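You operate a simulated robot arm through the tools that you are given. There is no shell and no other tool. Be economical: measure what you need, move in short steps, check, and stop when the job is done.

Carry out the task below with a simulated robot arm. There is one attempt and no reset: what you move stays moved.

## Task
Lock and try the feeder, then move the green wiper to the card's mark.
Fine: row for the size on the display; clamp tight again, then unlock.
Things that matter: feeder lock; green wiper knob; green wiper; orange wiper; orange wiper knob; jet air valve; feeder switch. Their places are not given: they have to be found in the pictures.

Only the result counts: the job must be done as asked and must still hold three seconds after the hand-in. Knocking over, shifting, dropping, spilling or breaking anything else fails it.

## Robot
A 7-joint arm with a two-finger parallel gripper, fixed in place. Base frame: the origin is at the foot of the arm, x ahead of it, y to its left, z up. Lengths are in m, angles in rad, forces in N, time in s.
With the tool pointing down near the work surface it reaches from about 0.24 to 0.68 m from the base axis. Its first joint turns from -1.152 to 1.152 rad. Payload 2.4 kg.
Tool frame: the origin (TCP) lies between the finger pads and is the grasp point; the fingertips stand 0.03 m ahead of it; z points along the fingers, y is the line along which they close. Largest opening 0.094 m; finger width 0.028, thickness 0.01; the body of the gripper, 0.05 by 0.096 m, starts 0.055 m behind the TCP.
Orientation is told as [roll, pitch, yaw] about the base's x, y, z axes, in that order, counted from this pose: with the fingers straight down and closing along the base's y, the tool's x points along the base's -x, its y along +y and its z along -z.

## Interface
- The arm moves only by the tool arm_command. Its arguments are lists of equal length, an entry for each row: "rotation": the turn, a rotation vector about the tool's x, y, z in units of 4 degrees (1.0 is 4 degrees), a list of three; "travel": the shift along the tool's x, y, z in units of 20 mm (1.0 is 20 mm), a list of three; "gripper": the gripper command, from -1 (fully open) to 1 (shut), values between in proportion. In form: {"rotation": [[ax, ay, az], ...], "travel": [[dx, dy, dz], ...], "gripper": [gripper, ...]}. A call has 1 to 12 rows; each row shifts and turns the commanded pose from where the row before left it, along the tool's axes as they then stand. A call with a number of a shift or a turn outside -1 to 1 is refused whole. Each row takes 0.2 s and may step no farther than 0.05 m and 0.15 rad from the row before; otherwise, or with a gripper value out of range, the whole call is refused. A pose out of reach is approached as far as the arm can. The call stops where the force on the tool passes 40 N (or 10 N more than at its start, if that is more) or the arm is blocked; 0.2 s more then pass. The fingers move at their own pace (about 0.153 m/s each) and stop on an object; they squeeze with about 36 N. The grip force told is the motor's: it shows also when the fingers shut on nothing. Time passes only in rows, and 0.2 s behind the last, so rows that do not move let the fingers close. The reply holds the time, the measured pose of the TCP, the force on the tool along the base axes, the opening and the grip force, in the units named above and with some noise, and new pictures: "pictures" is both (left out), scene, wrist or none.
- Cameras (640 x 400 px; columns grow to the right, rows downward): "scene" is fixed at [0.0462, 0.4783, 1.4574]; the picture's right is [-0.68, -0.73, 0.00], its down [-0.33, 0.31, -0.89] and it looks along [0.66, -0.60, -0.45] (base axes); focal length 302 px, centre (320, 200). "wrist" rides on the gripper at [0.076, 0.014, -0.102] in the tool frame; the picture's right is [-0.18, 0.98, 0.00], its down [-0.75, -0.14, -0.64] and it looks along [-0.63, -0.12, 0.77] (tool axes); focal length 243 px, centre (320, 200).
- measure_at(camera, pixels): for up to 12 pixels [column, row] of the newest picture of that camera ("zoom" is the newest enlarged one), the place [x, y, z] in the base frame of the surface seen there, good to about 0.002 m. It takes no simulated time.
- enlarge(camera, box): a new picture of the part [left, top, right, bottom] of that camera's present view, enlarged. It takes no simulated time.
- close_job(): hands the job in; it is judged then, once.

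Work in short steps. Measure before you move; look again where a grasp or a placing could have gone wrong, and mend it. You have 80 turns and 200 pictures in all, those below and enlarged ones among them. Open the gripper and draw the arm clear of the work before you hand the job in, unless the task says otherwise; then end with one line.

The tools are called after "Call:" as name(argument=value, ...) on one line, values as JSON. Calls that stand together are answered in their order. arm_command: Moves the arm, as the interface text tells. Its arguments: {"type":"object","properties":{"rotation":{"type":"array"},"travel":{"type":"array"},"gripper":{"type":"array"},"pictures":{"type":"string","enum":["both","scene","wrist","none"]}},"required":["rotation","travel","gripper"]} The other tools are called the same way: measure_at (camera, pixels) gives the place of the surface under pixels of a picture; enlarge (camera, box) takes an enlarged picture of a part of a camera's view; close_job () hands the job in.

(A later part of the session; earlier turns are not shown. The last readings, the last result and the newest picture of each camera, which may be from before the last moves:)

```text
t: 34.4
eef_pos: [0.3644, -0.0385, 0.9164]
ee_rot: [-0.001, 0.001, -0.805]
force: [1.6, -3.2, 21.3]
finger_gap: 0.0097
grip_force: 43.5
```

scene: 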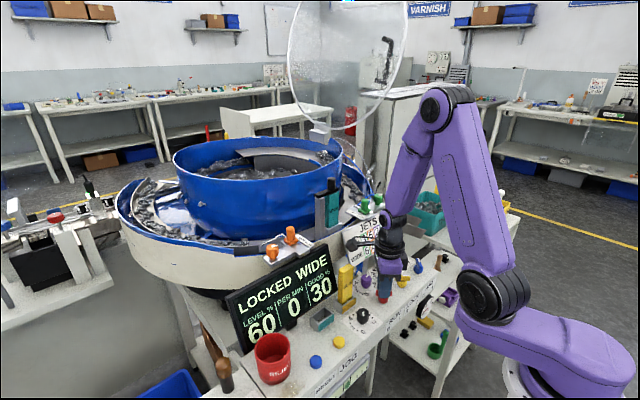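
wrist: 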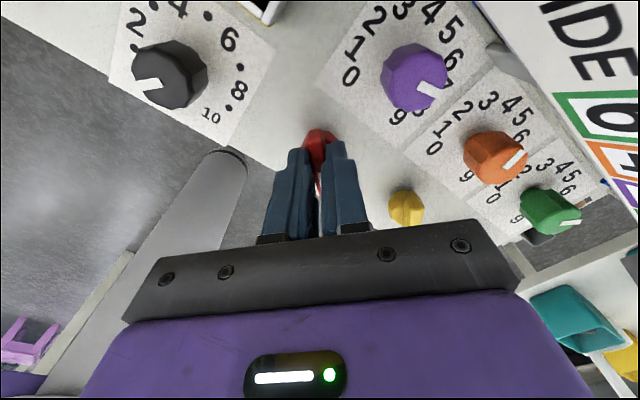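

At -46°, flush. One more small turn to the stop, then release and rise.

Call:
arm_command(rotation=[[0, 0, -0.7], [0, 0, 0], [0, 0, 0], [0, 0, 0], [0, 0, 0], [0, 0, 0], [0, 0, 0], [0, 0, 0]], travel=[[0, 0, 0], [0, 0, 0], [0, 0, 0], [0, 0, 0], [0, 0, -1], [0, 0, -1], [0, 0, -1], [0, 0, -1]], gripper=[1, 1, -0.1, -0.1, -0.1, -0.1, -0.1, -0.1])

Call:
enlarge(camera="wrist", box=[240, 80, 400, 180])

Call:
enlarge(camera="scene", box=[340, 180, 420, 230])

```text
t: 36.2
eef_pos: [0.3652, -0.0377, 0.9969]
ee_rot: [-0.001, 0.0, -0.754]
force: [-0.6, 0.4, -0.2]
finger_gap: 0.0518
grip_force: 0.0
```

scene: 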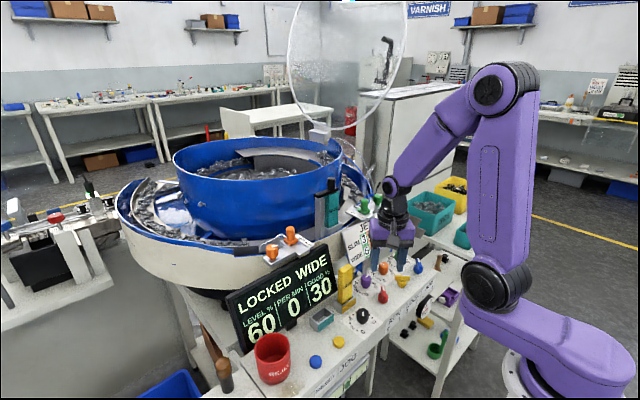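
wrist: 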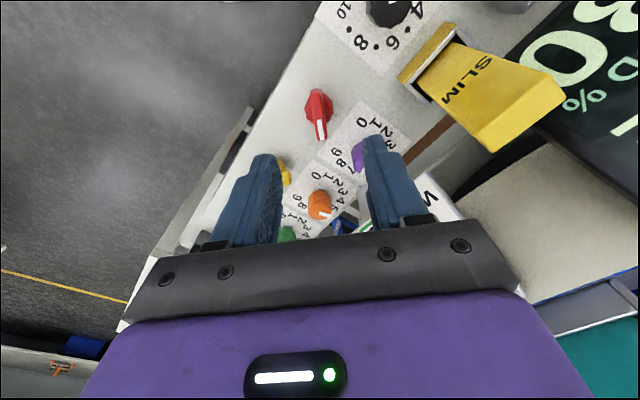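

```text
4.00 times, centred on (320, 130) of wrist
```

zoom: 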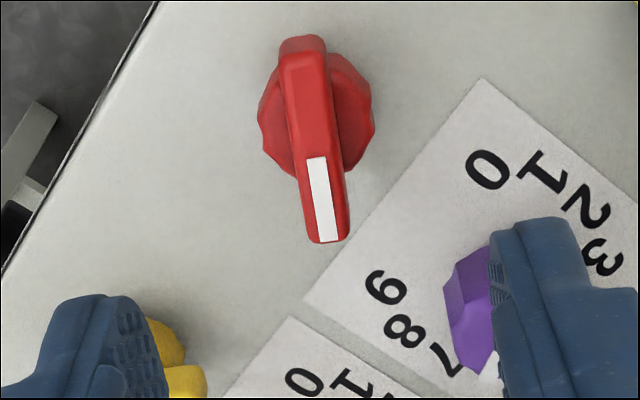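

```text
8.00 times, centred on (380, 205) of scene
```

zoom: 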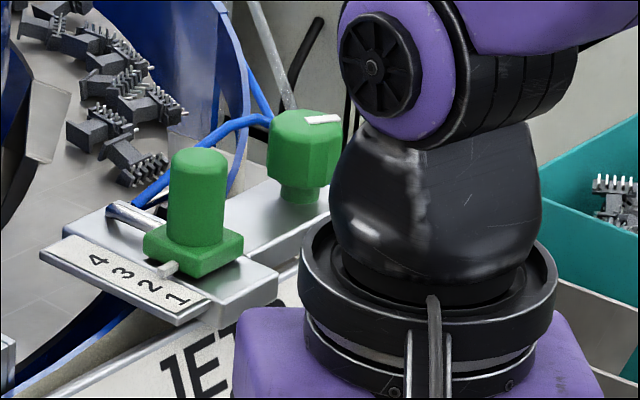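

RUN is back at 0. I rise and return to yaw 0, to look at the green wiper and knob from above.

Call:
arm_command(rotation=[[0, 0, -1], [0, 0, -1], [0, 0, -1], [0, 0, -1], [0, 0, -1], [0, 0, -1], [0, 0, -1], [0, 0, -1], [0, 0, -1], [0, 0, -1], [0, 0, -0.8], [0, 0, 0]], travel=[[0, 0, -1], [0, 0, -1], [0, 0, -1], [0, 0, -1], [0, 0, -1], [0, 0, -1], [0, 0, -1], [0, 0, -1], [0, 0, -1], [0, 0, -1], [0, 0, -1], [0, 0, -1]], gripper=[-0.1, -0.1, -0.1, -0.1, -0.1, -0.1, -0.1, -0.1, -0.1, -0.1, -0.1, -0.1], pictures="none")

Call:
arm_command(rotation=[[0, 0, 0], [0, 0, 0], [0, 0, 0], [0, 0, 0], [0, 0, 0]], travel=[[0, -1, 0], [0, -1, 0], [0, -1, 0], [0, -1, 0], [0, -1, 0]], gripper=[-0.1, -0.1, -0.1, -0.1, -0.1])

Call:
enlarge(camera="wrist", box=[240, 80, 400, 180])

```text
t: 38.8
eef_pos: [0.3653, -0.039, 1.2361]
ee_rot: [0.0, 0.0, 0.0]
force: [0.2, -0.4, -0.6]
finger_gap: 0.0516
grip_force: 0.0
```

```text
t: 40.0
eef_pos: [0.3654, -0.1395, 1.2369]
ee_rot: [0.001, 0.0, -0.003]
force: [0.4, 0.0, -0.3]
finger_gap: 0.0517
grip_force: 0.0
```

scene: 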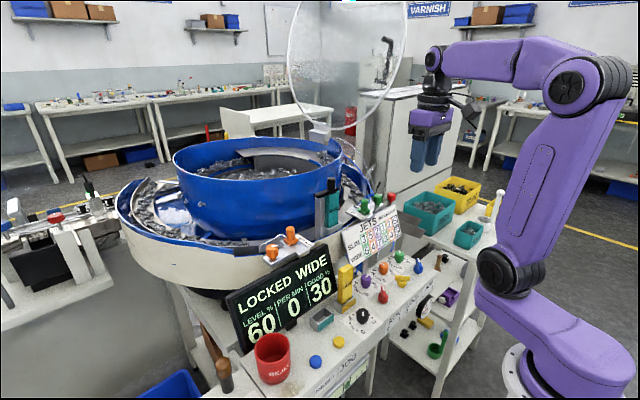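
wrist: 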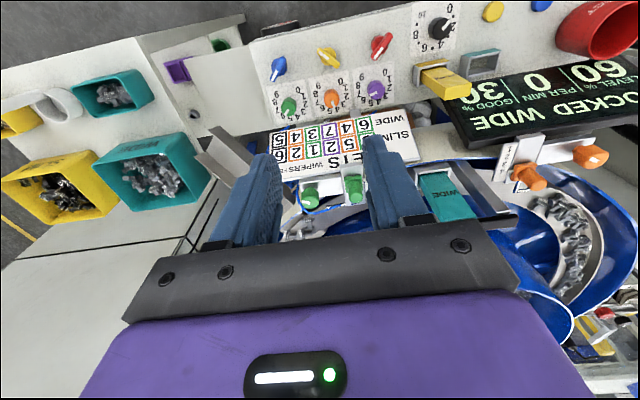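

```text
4.00 times, centred on (320, 130) of wrist
```

zoom: 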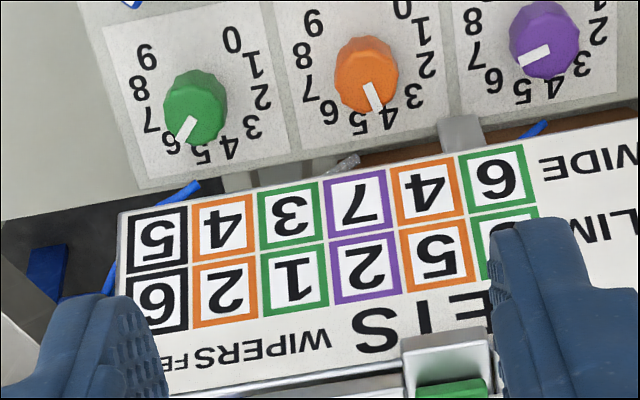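

I zoom on the knob/wiper area from here and measure clearances.

Call:
enlarge(camera="wrist", box=[276, 165, 388, 235])

Call:
enlarge(camera="scene", box=[340, 180, 420, 230])

Call:
measure_at(camera="zoom", pixels=[[318, 122], [275, 130], [300, 118], [300, 190], [325, 145], [500, 110], [185, 150], [190, 270], [170, 270], [165, 320], [100, 100], [505, 200]])

Call:
measure_at(camera="scene", pixels=[[345, 70], [290, 65], [345, 125], [400, 60], [320, 135], [391, 197], [365, 206], [378, 199]])

```text
5.71 times, centred on (332, 200) of wrist
```

zoom: 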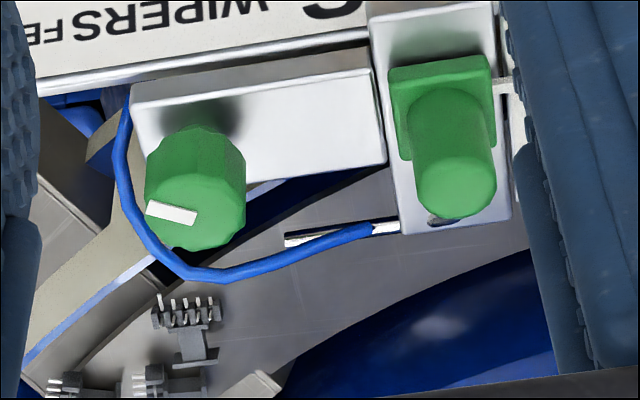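

```text
8.00 times, centred on (380, 205) of scene
```

zoom: 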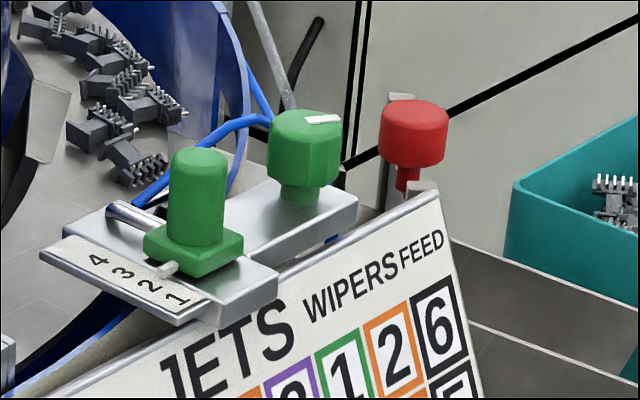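

```text
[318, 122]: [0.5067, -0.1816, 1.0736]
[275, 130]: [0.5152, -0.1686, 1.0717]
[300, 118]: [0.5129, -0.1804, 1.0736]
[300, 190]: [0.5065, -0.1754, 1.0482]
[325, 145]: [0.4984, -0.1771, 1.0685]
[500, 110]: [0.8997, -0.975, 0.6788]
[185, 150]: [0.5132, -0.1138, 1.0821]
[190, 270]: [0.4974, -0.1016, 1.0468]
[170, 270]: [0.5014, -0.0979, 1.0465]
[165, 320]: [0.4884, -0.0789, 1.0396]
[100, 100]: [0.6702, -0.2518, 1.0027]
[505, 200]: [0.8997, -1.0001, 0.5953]
```

```text
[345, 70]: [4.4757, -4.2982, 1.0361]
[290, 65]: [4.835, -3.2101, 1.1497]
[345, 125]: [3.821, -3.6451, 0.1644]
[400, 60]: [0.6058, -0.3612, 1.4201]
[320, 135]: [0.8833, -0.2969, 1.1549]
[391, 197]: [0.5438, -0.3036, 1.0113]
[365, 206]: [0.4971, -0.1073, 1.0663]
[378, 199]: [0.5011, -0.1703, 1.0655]
```

I check the clear shield's outline since the arm will work near it.

Call:
enlarge(camera="scene", box=[270, 0, 430, 150])

Call:
measure_at(camera="zoom", pixels=[[200, 365], [205, 350], [300, 345], [460, 150], [463, 120], [440, 230], [150, 200], [145, 100], [155, 250]])

```text
2.67 times, centred on (350, 75) of scene
```

zoom: 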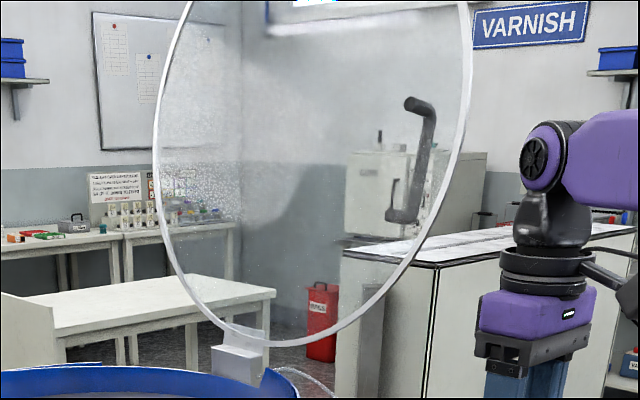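

```text
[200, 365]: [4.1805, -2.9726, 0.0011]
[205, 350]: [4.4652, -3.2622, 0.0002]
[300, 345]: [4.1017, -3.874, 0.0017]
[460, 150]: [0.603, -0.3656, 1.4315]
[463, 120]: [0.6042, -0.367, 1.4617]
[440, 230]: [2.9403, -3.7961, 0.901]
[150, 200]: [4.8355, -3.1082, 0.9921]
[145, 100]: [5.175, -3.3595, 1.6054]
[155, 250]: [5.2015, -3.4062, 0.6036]
```

I measure the hose around the knob and knob edges from a fresh wrist zoom.

Call:
enlarge(camera="wrist", box=[276, 165, 388, 235])

Call:
measure_at(camera="zoom", pixels=[[122, 150], [130, 200], [160, 250], [220, 273], [300, 258], [350, 240], [240, 190], [195, 245], [155, 190], [185, 214], [455, 190], [440, 80]])

```text
5.71 times, centred on (332, 200) of wrist
```

zoom: 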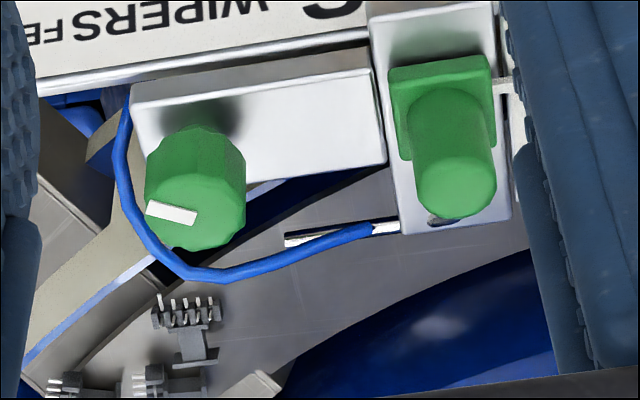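

```text
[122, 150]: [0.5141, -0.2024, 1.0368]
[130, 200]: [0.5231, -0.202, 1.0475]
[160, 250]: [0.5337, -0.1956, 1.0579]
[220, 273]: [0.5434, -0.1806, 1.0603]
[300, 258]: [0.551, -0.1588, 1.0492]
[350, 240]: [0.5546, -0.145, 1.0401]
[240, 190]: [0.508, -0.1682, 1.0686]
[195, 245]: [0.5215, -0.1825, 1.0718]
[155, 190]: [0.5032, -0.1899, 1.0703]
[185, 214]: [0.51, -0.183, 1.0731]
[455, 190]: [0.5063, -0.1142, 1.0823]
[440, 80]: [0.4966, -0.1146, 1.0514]
```

Tips at z≥1.061 clear the hose (top 1.060). I move to above the green knob at (0.5085,-0.179), z 1.14.

Call:
arm_command(rotation=[[0, 0, 0], [0, 0, 0], [0, 0, 0], [0, 0, 0], [0, 0, 0], [0, 0, 0], [0, 0, 0], [0, 0, 0], [0, 0, 0]], travel=[[-0.794, -0.22, 0.5], [-0.794, -0.22, 0.5], [-0.794, -0.22, 0.5], [-0.794, -0.22, 0.5], [-0.794, -0.22, 0.5], [-0.794, -0.22, 0.5], [-0.794, -0.22, 0.5], [-0.794, -0.22, 0.5], [-0.794, -0.22, 0.5]], gripper=[-0.1, -0.1, -0.1, -0.1, -0.1, -0.1, -0.1, -0.1, -0.1])

Call:
enlarge(camera="wrist", box=[240, 80, 400, 180])

Call:
measure_at(camera="wrist", pixels=[[320, 110], [310, 115], [330, 115], [320, 120], [320, 130], [320, 140]])

```text
t: 42.0
eef_pos: [0.5084, -0.1774, 1.1453]
ee_rot: [-0.001, 0.001, -0.003]
force: [-0.2, -0.1, 0.3]
finger_gap: 0.0518
grip_force: 0.2
```

scene: 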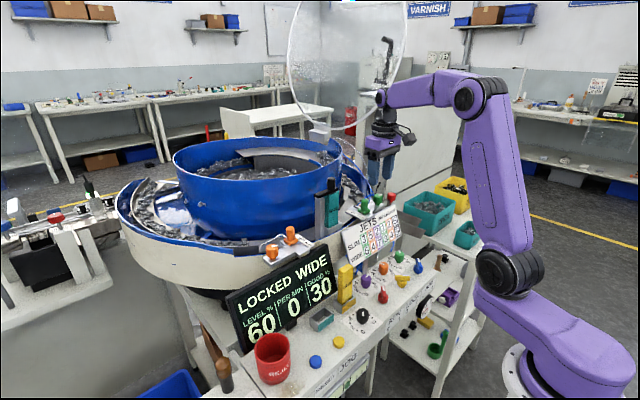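
wrist: 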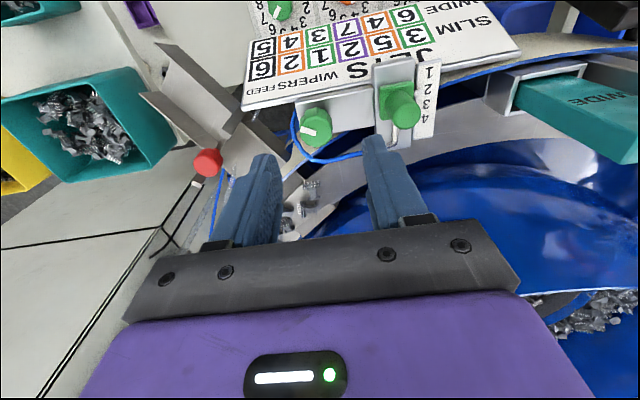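

```text
4.00 times, centred on (320, 130) of wrist
```

zoom: 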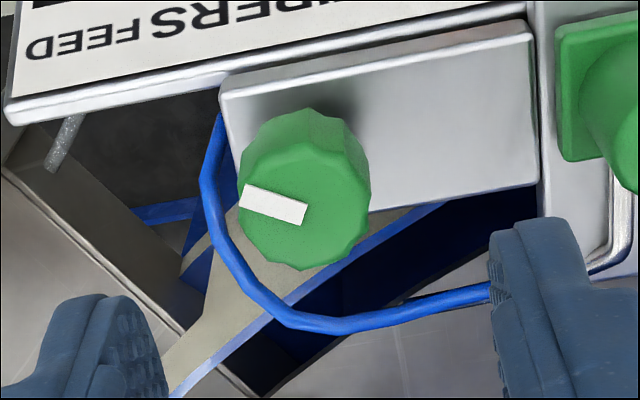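

```text
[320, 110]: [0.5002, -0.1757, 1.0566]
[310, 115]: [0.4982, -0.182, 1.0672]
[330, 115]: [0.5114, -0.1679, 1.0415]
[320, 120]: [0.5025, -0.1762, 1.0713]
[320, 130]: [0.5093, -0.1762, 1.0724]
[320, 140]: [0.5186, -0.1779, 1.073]
```

Call:
measure_at(camera="zoom", pixels=[[303, 208], [243, 205], [363, 205], [300, 265], [300, 150], [260, 165], [345, 160]])

```text
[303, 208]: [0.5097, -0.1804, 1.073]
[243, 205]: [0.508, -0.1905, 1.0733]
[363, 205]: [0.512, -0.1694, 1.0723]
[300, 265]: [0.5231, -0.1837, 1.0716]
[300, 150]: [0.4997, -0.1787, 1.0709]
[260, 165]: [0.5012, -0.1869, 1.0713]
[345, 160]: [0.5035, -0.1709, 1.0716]
```

Knob centre ≈(0.511,-0.1805). I align, descend to TCP z 1.091 and close.

Call:
arm_command(rotation=[[0, 0, 0], [0, 0, 0], [0, 0, 0], [0, 0, 0], [0, 0, 0], [0, 0, 0], [0, 0, 0]], travel=[[-0.13, -0.15, 0.7], [0, 0, 0.7], [0, 0, 0.7], [0, 0, 0.6], [0, 0, 0], [0, 0, 0], [0, 0, 0]], gripper=[-0.1, -0.1, -0.1, -0.1, 1, 1, 1], pictures="wrist")

Call:
enlarge(camera="wrist", box=[240, 110, 400, 210])

```text
t: 43.6
eef_pos: [0.5101, -0.1805, 1.0923]
ee_rot: [0.001, -0.001, -0.003]
force: [-0.8, -1.0, 1.7]
finger_gap: 0.0259
grip_force: 45.0
```

wrist: 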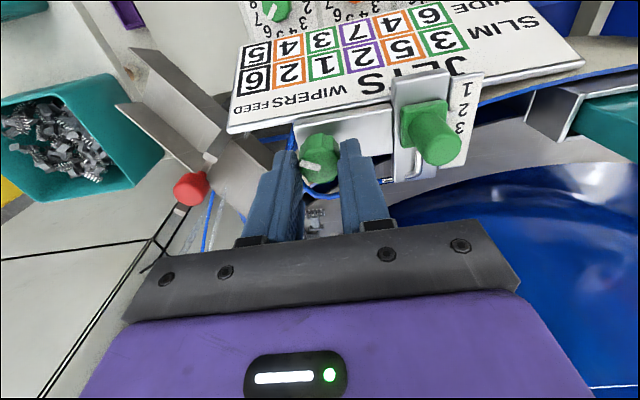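

```text
4.00 times, centred on (320, 160) of wrist
```

zoom: 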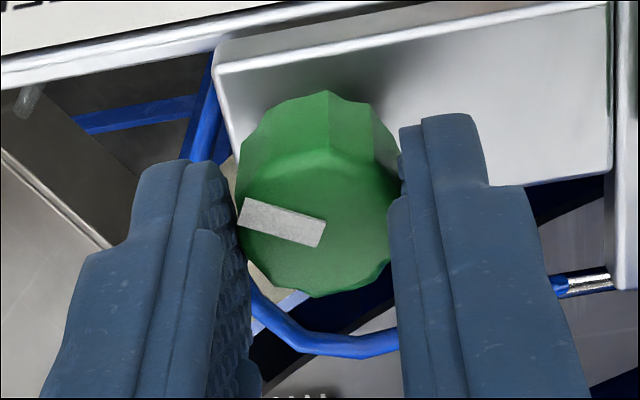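

Gripped well with no side force. I turn CCW (loosen) a few steps and check.

Call:
arm_command(rotation=[[0, 0, -1], [0, 0, -1], [0, 0, -1], [0, 0, -1], [0, 0, -1], [0, 0, -1]], travel=[[0, 0, 0], [0, 0, 0], [0, 0, 0], [0, 0, 0], [0, 0, 0], [0, 0, 0]], gripper=[1, 1, 1, 1, 1, 1], pictures="wrist")

Call:
enlarge(camera="wrist", box=[240, 110, 400, 210])

```text
t: 45.0
eef_pos: [0.5098, -0.1809, 1.0926]
ee_rot: [0.001, -0.001, 0.418]
force: [3.7, -3.3, -1.9]
finger_gap: 0.0259
grip_force: 45.2
```

wrist: 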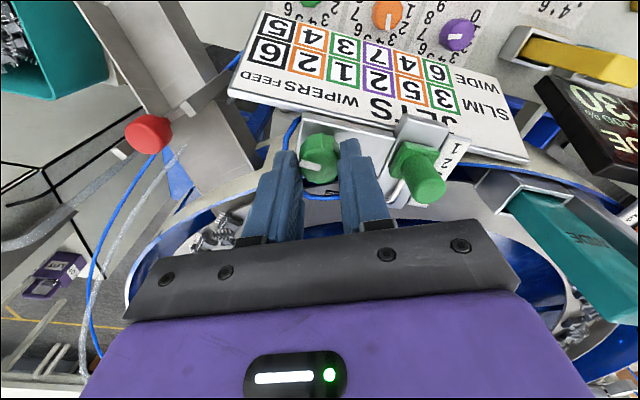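

```text
4.00 times, centred on (320, 160) of wrist
```

zoom: 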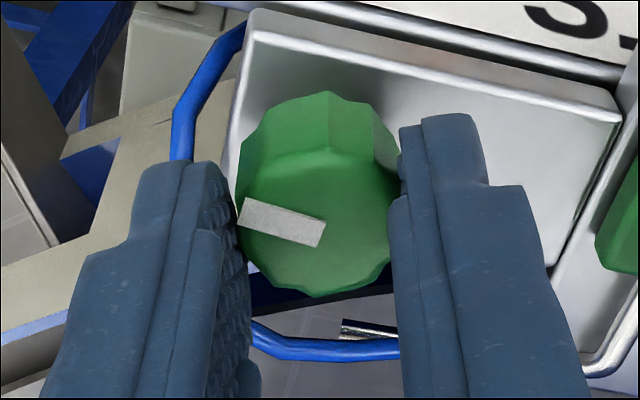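

It turns with the fingers. I continue CCW 12 rows, to about 72°.

Call:
arm_command(rotation=[[0, 0, -1], [0, 0, -1], [0, 0, -1], [0, 0, -1], [0, 0, -1], [0, 0, -1], [0, 0, -1], [0, 0, -1], [0, 0, -1], [0, 0, -1], [0, 0, -1], [0, 0, -1]], travel=[[0, 0, 0], [0, 0, 0], [0, 0, 0], [0, 0, 0], [0, 0, 0], [0, 0, 0], [0, 0, 0], [0, 0, 0], [0, 0, 0], [0, 0, 0], [0, 0, 0], [0, 0, 0]], gripper=[1, 1, 1, 1, 1, 1, 1, 1, 1, 1, 1, 1])

Call:
enlarge(camera="wrist", box=[240, 110, 400, 210])

```text
t: 47.6
eef_pos: [0.5106, -0.1811, 1.0934]
ee_rot: [0.001, 0.001, 1.255]
force: [7.5, -7.6, -5.6]
finger_gap: 0.0257
grip_force: 45.0
```

scene: 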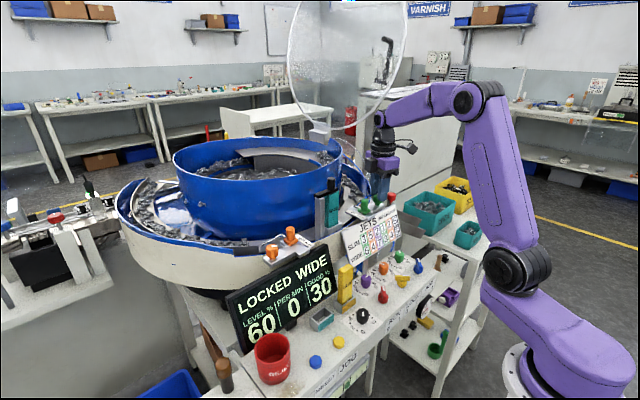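
wrist: 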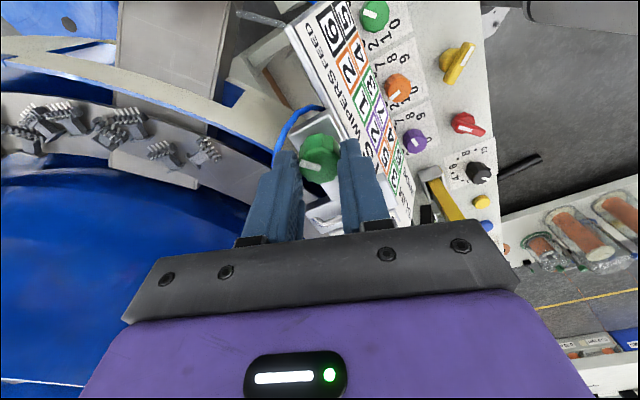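

```text
4.00 times, centred on (320, 160) of wrist
```

zoom: 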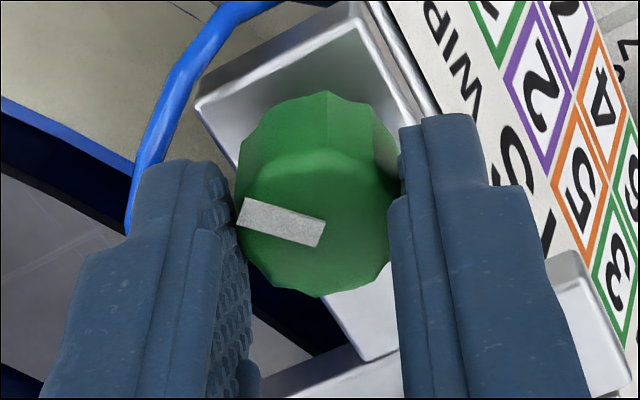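

Still following. I turn up to 28 more degrees to be clearly loose.

Call:
arm_command(rotation=[[0, 0, -1], [0, 0, -1], [0, 0, -1], [0, 0, -1], [0, 0, -1], [0, 0, -1], [0, 0, -1]], travel=[[0, 0, 0], [0, 0, 0], [0, 0, 0], [0, 0, 0], [0, 0, 0], [0, 0, 0], [0, 0, 0]], gripper=[1, 1, 1, 1, 1, 1, 1], pictures="wrist")

Call:
enlarge(camera="wrist", box=[240, 110, 400, 210])

```text
t: 49.2
eef_pos: [0.5118, -0.1827, 1.0922]
ee_rot: [-0.003, 0.001, 1.744]
force: [14.1, -12.7, -4.1]
finger_gap: 0.0258
grip_force: 44.9
```

wrist: 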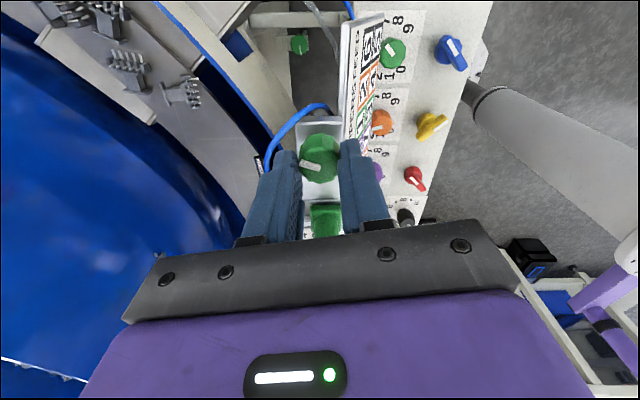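

```text
4.00 times, centred on (320, 160) of wrist
```

zoom: 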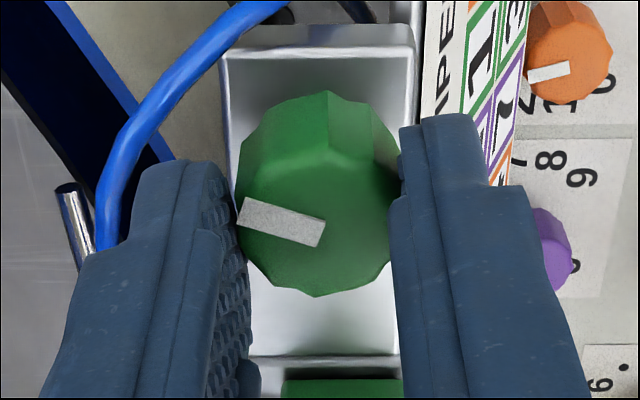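

100° CCW turned. I open slightly (0.034), rise clear and look at knob and wiper.

Call:
arm_command(rotation=[[0, 0, 0], [0, 0, 0], [0, 0, 0], [0, 0, 0], [0, 0, 0], [0, 0, 0]], travel=[[0, 0, 0], [0, 0, 0], [0, 0, -0.5], [0, 0, -1], [0, 0, -1], [0, 0, -0.5]], gripper=[0.28, 0.28, 0.28, 0.28, 0, 0])

Call:
enlarge(camera="scene", box=[340, 180, 420, 230])

Call:
enlarge(camera="wrist", box=[240, 70, 400, 170])

```text
t: 50.6
eef_pos: [0.5101, -0.1816, 1.1524]
ee_rot: [-0.001, 0.0, 1.745]
force: [0.2, 0.8, 0.2]
finger_gap: 0.0471
grip_force: 0.0
```

scene: 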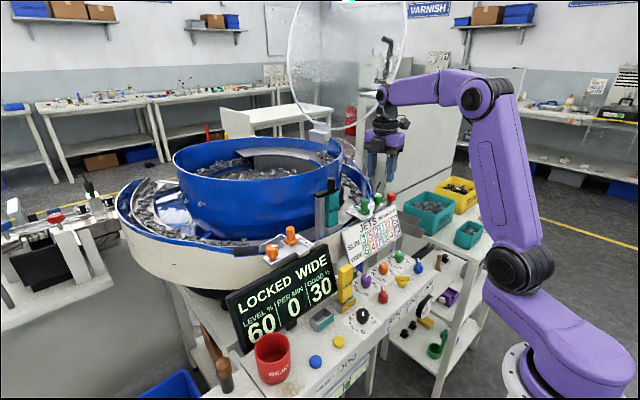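
wrist: 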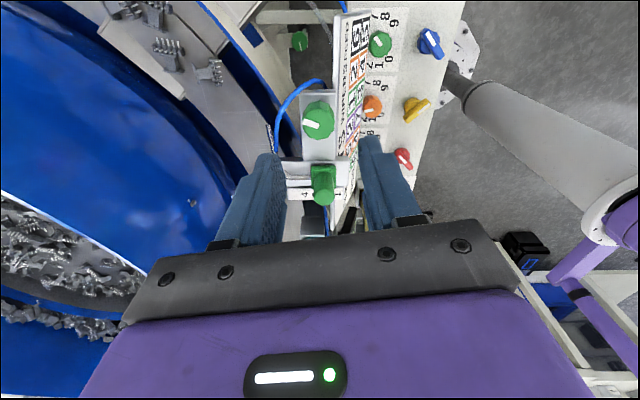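

```text
8.00 times, centred on (380, 205) of scene
```

zoom: 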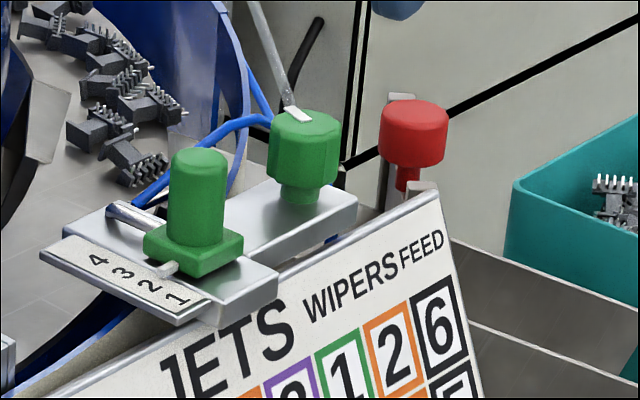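

```text
4.00 times, centred on (320, 120) of wrist
```

zoom: 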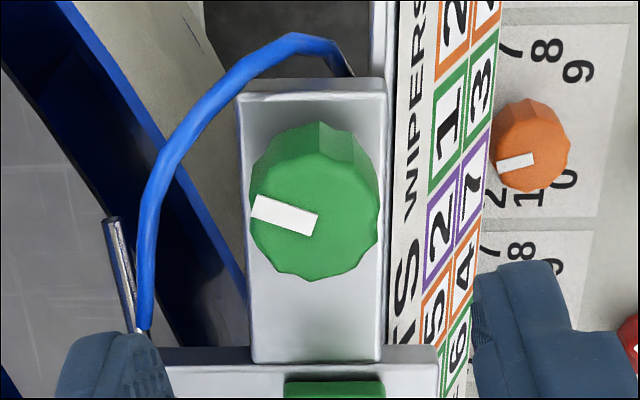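

Knob mark moved 100°. Now I go above the wiper handle at yaw 90° (fingers closing along x) and look.

Call:
arm_command(rotation=[[0, 0, 1], [0, 0, 1], [0, 0, 0.5], [0, 0, 0], [0, 0, 0], [0, 0, 0], [0, 0, 0]], travel=[[0, 0, 0], [0, 0, 0], [0, 0, 0], [-0.85, 0.08, 0], [-0.85, 0.08, 0], [-0.85, 0.08, 0], [-0.85, 0.08, 0]], gripper=[-0.1, -0.1, -0.1, -0.1, -0.1, -0.1, -0.1], pictures="wrist")

Call:
enlarge(camera="wrist", box=[240, 80, 400, 180])

Call:
measure_at(camera="wrist", pixels=[[320, 110], [310, 120], [320, 120], [330, 120], [320, 128], [320, 135]])

```text
t: 52.2
eef_pos: [0.5037, -0.1133, 1.1524]
ee_rot: [0.001, 0.0, 1.569]
force: [0.7, -0.5, 0.3]
finger_gap: 0.0518
grip_force: 0.1
```

wrist: 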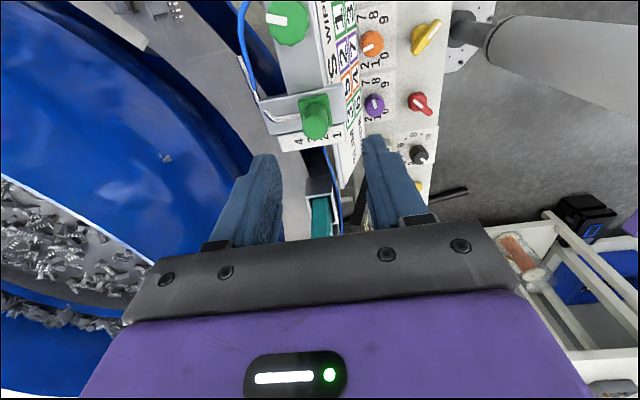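

```text
4.00 times, centred on (320, 130) of wrist
```

zoom: 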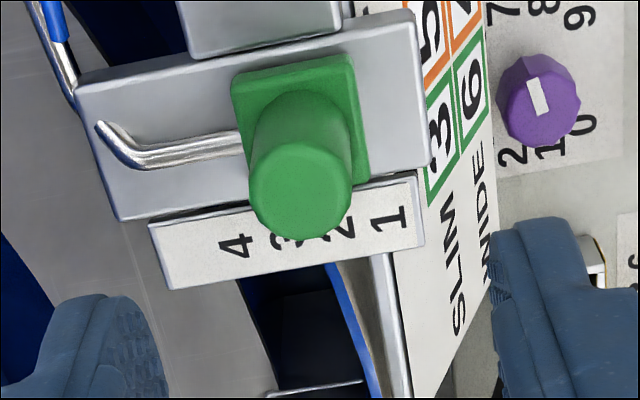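

```text
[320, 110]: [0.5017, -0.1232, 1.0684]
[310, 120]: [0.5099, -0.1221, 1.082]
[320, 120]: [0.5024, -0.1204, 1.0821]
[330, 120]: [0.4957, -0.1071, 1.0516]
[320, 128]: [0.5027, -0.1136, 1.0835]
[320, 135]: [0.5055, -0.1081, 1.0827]
```

Call:
measure_at(camera="zoom", pixels=[[300, 195], [253, 195], [349, 190], [300, 155], [300, 232], [237, 246], [280, 240], [345, 228], [390, 217], [362, 130], [235, 120]])

Call:
enlarge(camera="scene", box=[344, 203, 384, 228])

Call:
measure_at(camera="zoom", pixels=[[260, 265], [264, 268], [276, 374], [225, 340], [165, 312], [116, 280]])

```text
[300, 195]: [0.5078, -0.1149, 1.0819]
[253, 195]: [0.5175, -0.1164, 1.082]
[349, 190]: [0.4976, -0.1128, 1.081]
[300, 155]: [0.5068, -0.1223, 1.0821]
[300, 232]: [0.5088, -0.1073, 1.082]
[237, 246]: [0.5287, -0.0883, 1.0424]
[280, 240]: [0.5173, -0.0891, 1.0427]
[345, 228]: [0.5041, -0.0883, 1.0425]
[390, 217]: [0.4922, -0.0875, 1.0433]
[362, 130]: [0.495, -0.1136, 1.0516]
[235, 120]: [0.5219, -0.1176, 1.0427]
```

```text
16.00 times, centred on (364, 216) of scene
```

zoom: 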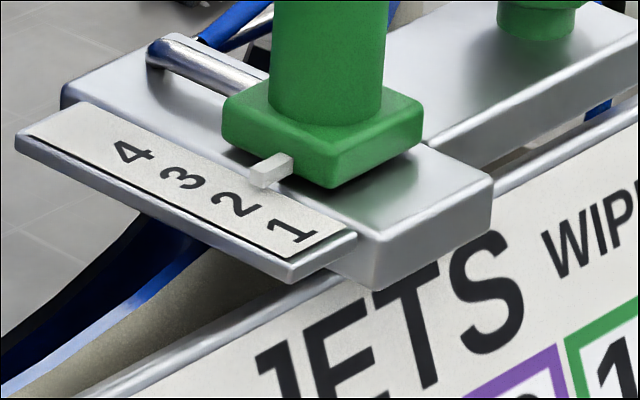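

```text
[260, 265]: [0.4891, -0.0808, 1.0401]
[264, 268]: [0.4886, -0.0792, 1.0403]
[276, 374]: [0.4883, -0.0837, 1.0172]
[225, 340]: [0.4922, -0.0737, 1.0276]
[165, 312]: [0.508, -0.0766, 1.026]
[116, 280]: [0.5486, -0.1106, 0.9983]
```

Call:
measure_at(camera="zoom", pixels=[[262, 168], [270, 163], [280, 160], [290, 232], [238, 203], [185, 178], [135, 152], [330, 120], [330, 10], [280, 15]])

```text
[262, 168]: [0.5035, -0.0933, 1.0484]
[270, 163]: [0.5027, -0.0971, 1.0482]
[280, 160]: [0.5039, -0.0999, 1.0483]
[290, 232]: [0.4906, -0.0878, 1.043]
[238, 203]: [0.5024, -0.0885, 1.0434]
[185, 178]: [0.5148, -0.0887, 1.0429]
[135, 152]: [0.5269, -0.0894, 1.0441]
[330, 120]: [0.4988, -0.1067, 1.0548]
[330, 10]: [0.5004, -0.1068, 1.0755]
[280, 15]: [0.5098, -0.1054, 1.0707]
```

Pointer at x≈0.503 is on mark 2; mark 3 is at x≈0.5157, so the wiper needs about +12.4 mm. I descend around the handle (tips at z≈1.063) and close.

Call:
arm_command(rotation=[[0, 0, 0], [0, 0, 0], [0, 0, 0], [0, 0, 0], [0, 0, 0], [0, 0, 0], [0, 0, 0]], travel=[[0.06, -0.12, 1], [0, 0, 1], [0, 0, 0.6], [0, 0, 0.35], [0, 0, 0], [0, 0, 0], [0, 0, 0]], gripper=[-0.1, -0.1, -0.1, -0.1, 1, 1, 1], pictures="wrist")

Call:
enlarge(camera="wrist", box=[240, 110, 400, 210])

Call:
enlarge(camera="scene", box=[344, 203, 384, 228])

```text
t: 53.8
eef_pos: [0.5059, -0.1137, 1.0926]
ee_rot: [-0.001, 0.0, 1.566]
force: [0.3, 0.1, -0.3]
finger_gap: 0.0185
grip_force: 45.4
```

wrist: 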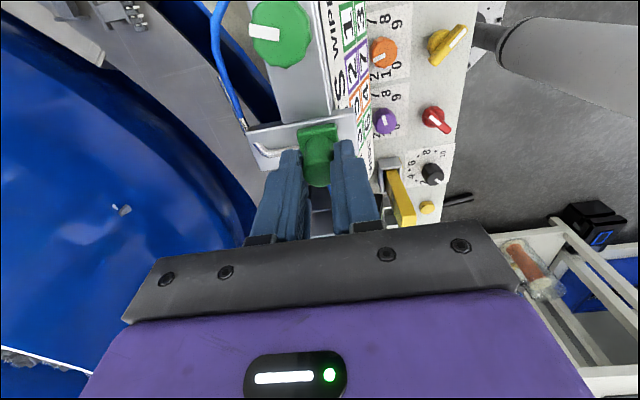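

```text
4.00 times, centred on (320, 160) of wrist
```

zoom: 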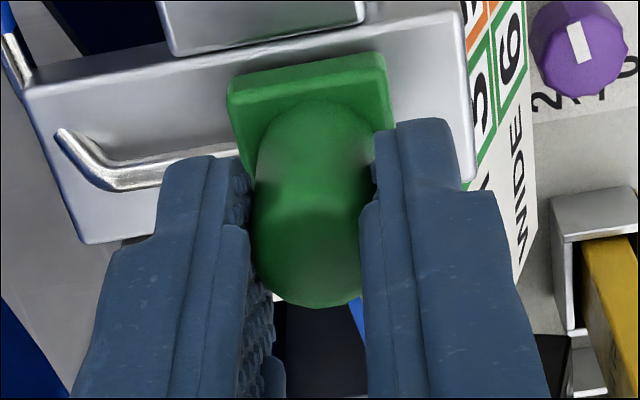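

```text
16.00 times, centred on (364, 216) of scene
```

zoom: 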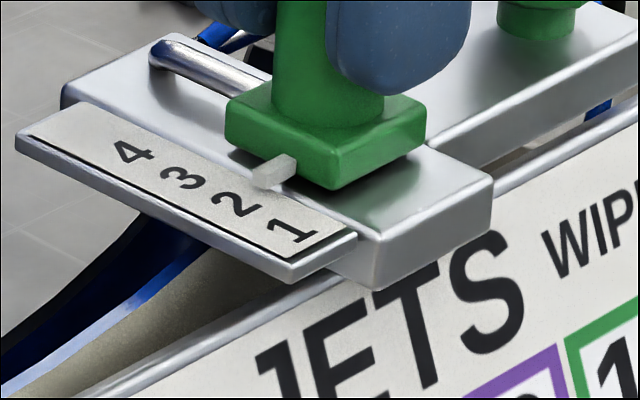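

The wiper moved ~0.9 mm when gripped, so it is loose. I slide it +13 mm in x (tool y -0.65) and check the pointer.

Call:
arm_command(rotation=[[0, 0, 0], [0, 0, 0], [0, 0, 0], [0, 0, 0]], travel=[[0, -0.2, 0], [0, -0.2, 0], [0, -0.25, 0], [0, 0, 0]], gripper=[1, 1, 1, 1], pictures="wrist")

Call:
enlarge(camera="scene", box=[344, 203, 384, 228])

```text
t: 54.8
eef_pos: [0.5198, -0.1142, 1.0915]
ee_rot: [0.001, 0.001, 1.568]
force: [-0.6, 1.0, -8.7]
finger_gap: 0.0188
grip_force: 44.8
```

wrist: 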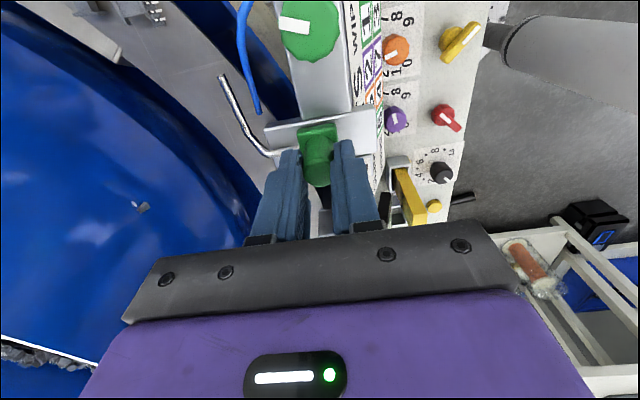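

```text
16.00 times, centred on (364, 216) of scene
```

zoom: 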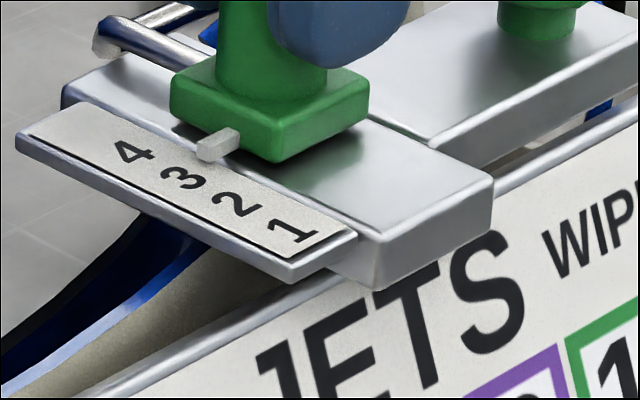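

Call:
measure_at(camera="zoom", pixels=[[210, 142], [218, 138], [226, 134], [206, 148], [228, 140], [290, 232], [238, 203], [183, 178], [132, 152], [216, 142]])

```text
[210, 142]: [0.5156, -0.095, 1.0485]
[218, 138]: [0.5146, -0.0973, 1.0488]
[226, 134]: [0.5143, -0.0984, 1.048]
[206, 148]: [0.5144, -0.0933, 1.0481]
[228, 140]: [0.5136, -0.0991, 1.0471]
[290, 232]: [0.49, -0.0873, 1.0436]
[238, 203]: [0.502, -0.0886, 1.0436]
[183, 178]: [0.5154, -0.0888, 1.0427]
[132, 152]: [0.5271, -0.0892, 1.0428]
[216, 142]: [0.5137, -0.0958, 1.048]
```

Pointer centre x≈0.5146 versus mark 3 at ≈0.5148: good. I release and rise, then look.

Call:
arm_command(rotation=[[0, 0, 0], [0, 0, 0], [0, 0, 0], [0, 0, 0], [0, 0, 0], [0, 0, 0]], travel=[[0, 0, 0], [0, 0, 0], [0, 0, -0.5], [0, 0, -1], [0, 0, -1], [0, 0, -0.5]], gripper=[-0.1, -0.1, -0.1, -0.1, -0.1, -0.1], pictures="none")

Call:
enlarge(camera="scene", box=[344, 203, 384, 228])

Call:
measure_at(camera="zoom", pixels=[[210, 142], [218, 138], [226, 134], [206, 148], [183, 178], [216, 142]])

Call:
enlarge(camera="wrist", box=[240, 80, 400, 180])

```text
t: 56.2
eef_pos: [0.5192, -0.1135, 1.1538]
ee_rot: [0.0, 0.0, 1.569]
force: [0.5, 0.1, 0.3]
finger_gap: 0.0515
grip_force: 0.1
```

```text
16.00 times, centred on (364, 216) of scene
```

zoom: 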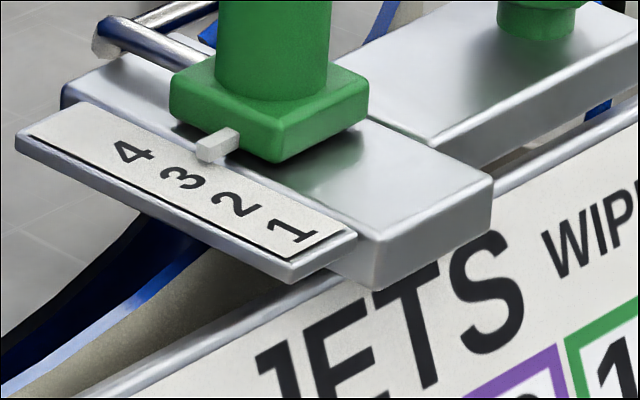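

```text
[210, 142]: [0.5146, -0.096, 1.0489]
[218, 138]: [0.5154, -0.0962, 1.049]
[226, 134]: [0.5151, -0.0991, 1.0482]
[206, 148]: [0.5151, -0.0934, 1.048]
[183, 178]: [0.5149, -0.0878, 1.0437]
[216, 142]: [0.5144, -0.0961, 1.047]
```

```text
4.00 times, centred on (320, 130) of wrist
```

zoom: 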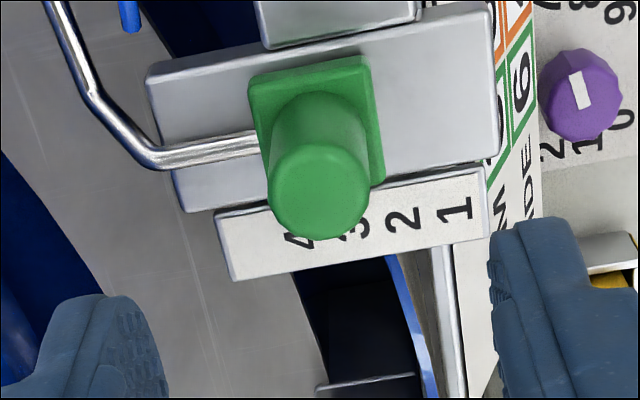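

The wiper stays at 3. I go back over the knob at yaw 100°, opening 0.034, and check alignment.

Call:
arm_command(rotation=[[0, 0, 0], [0, 0, 0], [0, 0, 0], [0, 0, 0], [0, 0, -1], [0, 0, -1], [0, 0, -0.5]], travel=[[0.84, 0.1, 0], [0.84, 0.1, 0], [0.84, 0.1, 0], [0.84, 0.1, 0], [0, 0, 0], [0, 0, 0], [0, 0, 0]], gripper=[0.2, 0.2, 0.2, 0.2, 0.2, 0.2, 0.2], pictures="wrist")

Call:
enlarge(camera="wrist", box=[240, 70, 400, 170])

```text
t: 57.8
eef_pos: [0.5118, -0.1814, 1.1536]
ee_rot: [0.001, 0.001, 1.743]
force: [1.0, 0.3, -0.4]
finger_gap: 0.0376
grip_force: 0.1
```

wrist: 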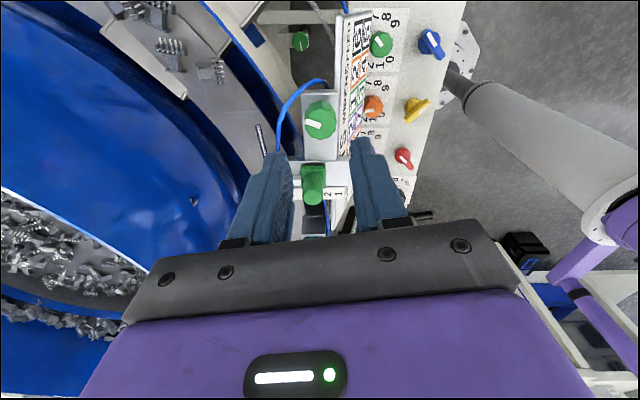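

```text
4.00 times, centred on (320, 120) of wrist
```

zoom: 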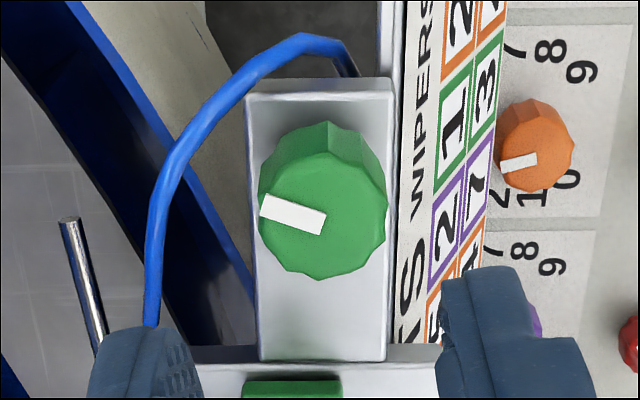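

Aligned. I descend to z≈1.092, close, and begin turning clockwise.

Call:
arm_command(rotation=[[0, 0, 0], [0, 0, 0], [0, 0, 0], [0, 0, 0], [0, 0, 0], [0, 0, 0], [0, 0, 1], [0, 0, 1], [0, 0, 1], [0, 0, 1], [0, 0, 1], [0, 0, 1]], travel=[[0, 0.04, 1], [0, 0, 1], [0, 0, 0.6], [0, 0, 0.4], [0, 0, 0], [0, 0, 0], [0, 0, 0], [0, 0, 0], [0, 0, 0], [0, 0, 0], [0, 0, 0], [0, 0, 0]], gripper=[0.25, 0.25, 0.25, 0.25, 1, 1, 1, 1, 1, 1, 1, 1], pictures="wrist")

Call:
enlarge(camera="wrist", box=[240, 110, 400, 210])

```text
t: 60.4
eef_pos: [0.5124, -0.1811, 1.0931]
ee_rot: [-0.001, 0.001, 1.324]
force: [3.0, -0.3, 18.4]
finger_gap: 0.0258
grip_force: 44.8
```

wrist: 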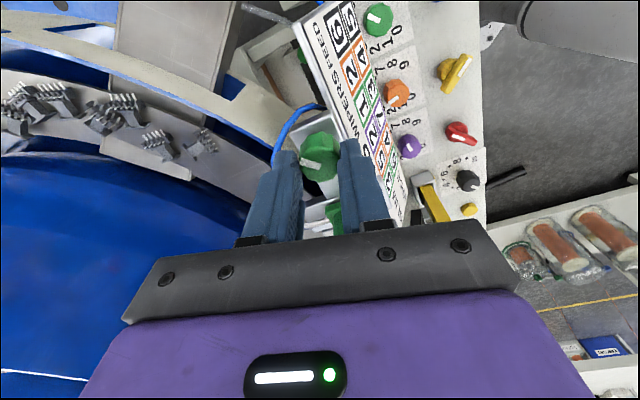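

```text
4.00 times, centred on (320, 160) of wrist
```

zoom: 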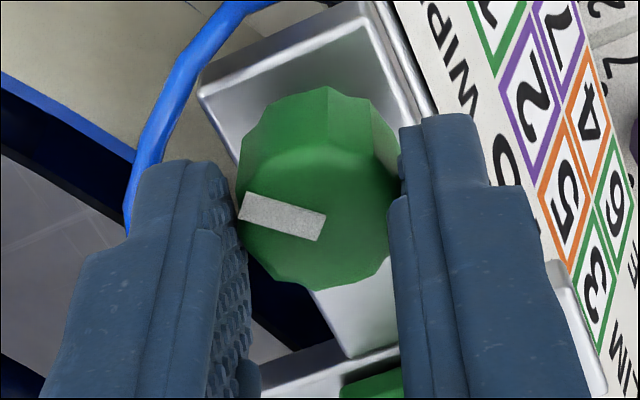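

Following. Continue clockwise 12 rows, then 7.

Call:
arm_command(rotation=[[0, 0, 1], [0, 0, 1], [0, 0, 1], [0, 0, 1], [0, 0, 1], [0, 0, 1], [0, 0, 1], [0, 0, 1], [0, 0, 1], [0, 0, 1], [0, 0, 1], [0, 0, 1]], travel=[[0, 0, 0], [0, 0, 0], [0, 0, 0], [0, 0, 0], [0, 0, 0], [0, 0, 0], [0, 0, 0], [0, 0, 0], [0, 0, 0], [0, 0, 0], [0, 0, 0], [0, 0, 0]], gripper=[1, 1, 1, 1, 1, 1, 1, 1, 1, 1, 1, 1], pictures="none")

Call:
arm_command(rotation=[[0, 0, 1], [0, 0, 1], [0, 0, 1], [0, 0, 1], [0, 0, 1], [0, 0, 1], [0, 0, 1]], travel=[[0, 0, 0], [0, 0, 0], [0, 0, 0], [0, 0, 0], [0, 0, 0], [0, 0, 0], [0, 0, 0]], gripper=[1, 1, 1, 1, 1, 1, 1], pictures="wrist")

Call:
enlarge(camera="wrist", box=[240, 110, 400, 210])

```text
t: 63.0
eef_pos: [0.5113, -0.1817, 1.0945]
ee_rot: [-0.001, -0.003, 0.485]
force: [-1.1, 2.5, 27.9]
finger_gap: 0.0255
grip_force: 45.0
```

```text
t: 64.6
eef_pos: [0.5107, -0.1807, 1.0934]
ee_rot: [0.0, 0.0, -0.003]
force: [-2.0, 6.0, 24.8]
finger_gap: 0.0259
grip_force: 44.9
```

wrist: 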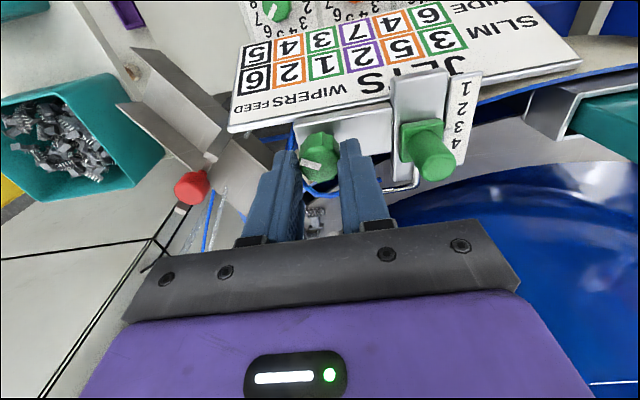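

```text
4.00 times, centred on (320, 160) of wrist
```

zoom: 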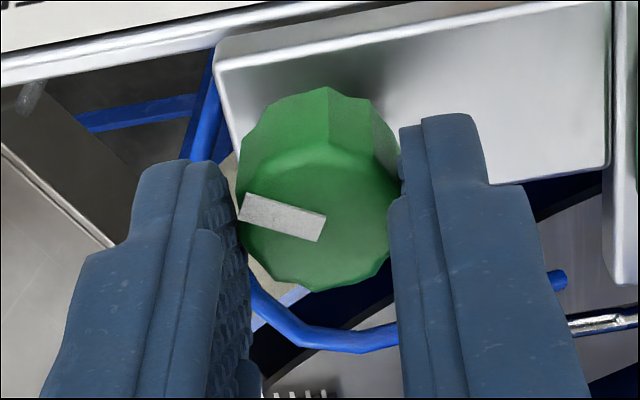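

Back at the original angle. I turn up to 12° more to feel for the stop.

Call:
arm_command(rotation=[[0, 0, 1], [0, 0, 1], [0, 0, 1], [0, 0, 0]], travel=[[0, 0, 0], [0, 0, 0], [0, 0, 0], [0, 0, 0]], gripper=[1, 1, 1, 1], pictures="wrist")

Call:
enlarge(camera="wrist", box=[240, 110, 400, 210])

```text
t: 65.6
eef_pos: [0.5096, -0.1795, 1.0922]
ee_rot: [-0.001, 0.005, -0.213]
force: [-2.1, 8.3, 3.8]
finger_gap: 0.0251
grip_force: 45.4
```

wrist: 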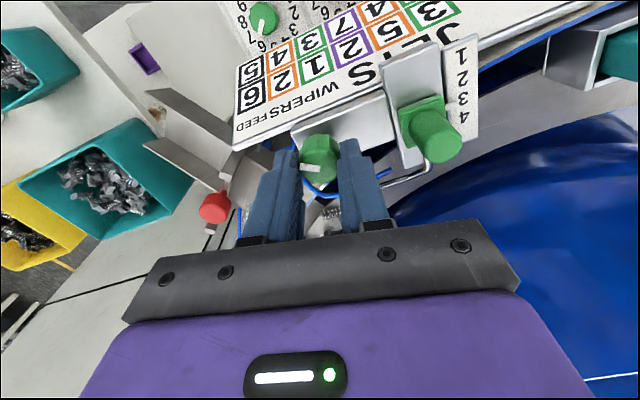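

```text
4.00 times, centred on (320, 160) of wrist
```

zoom: 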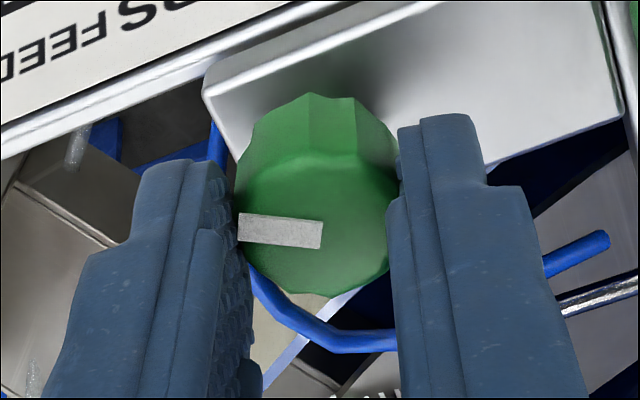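

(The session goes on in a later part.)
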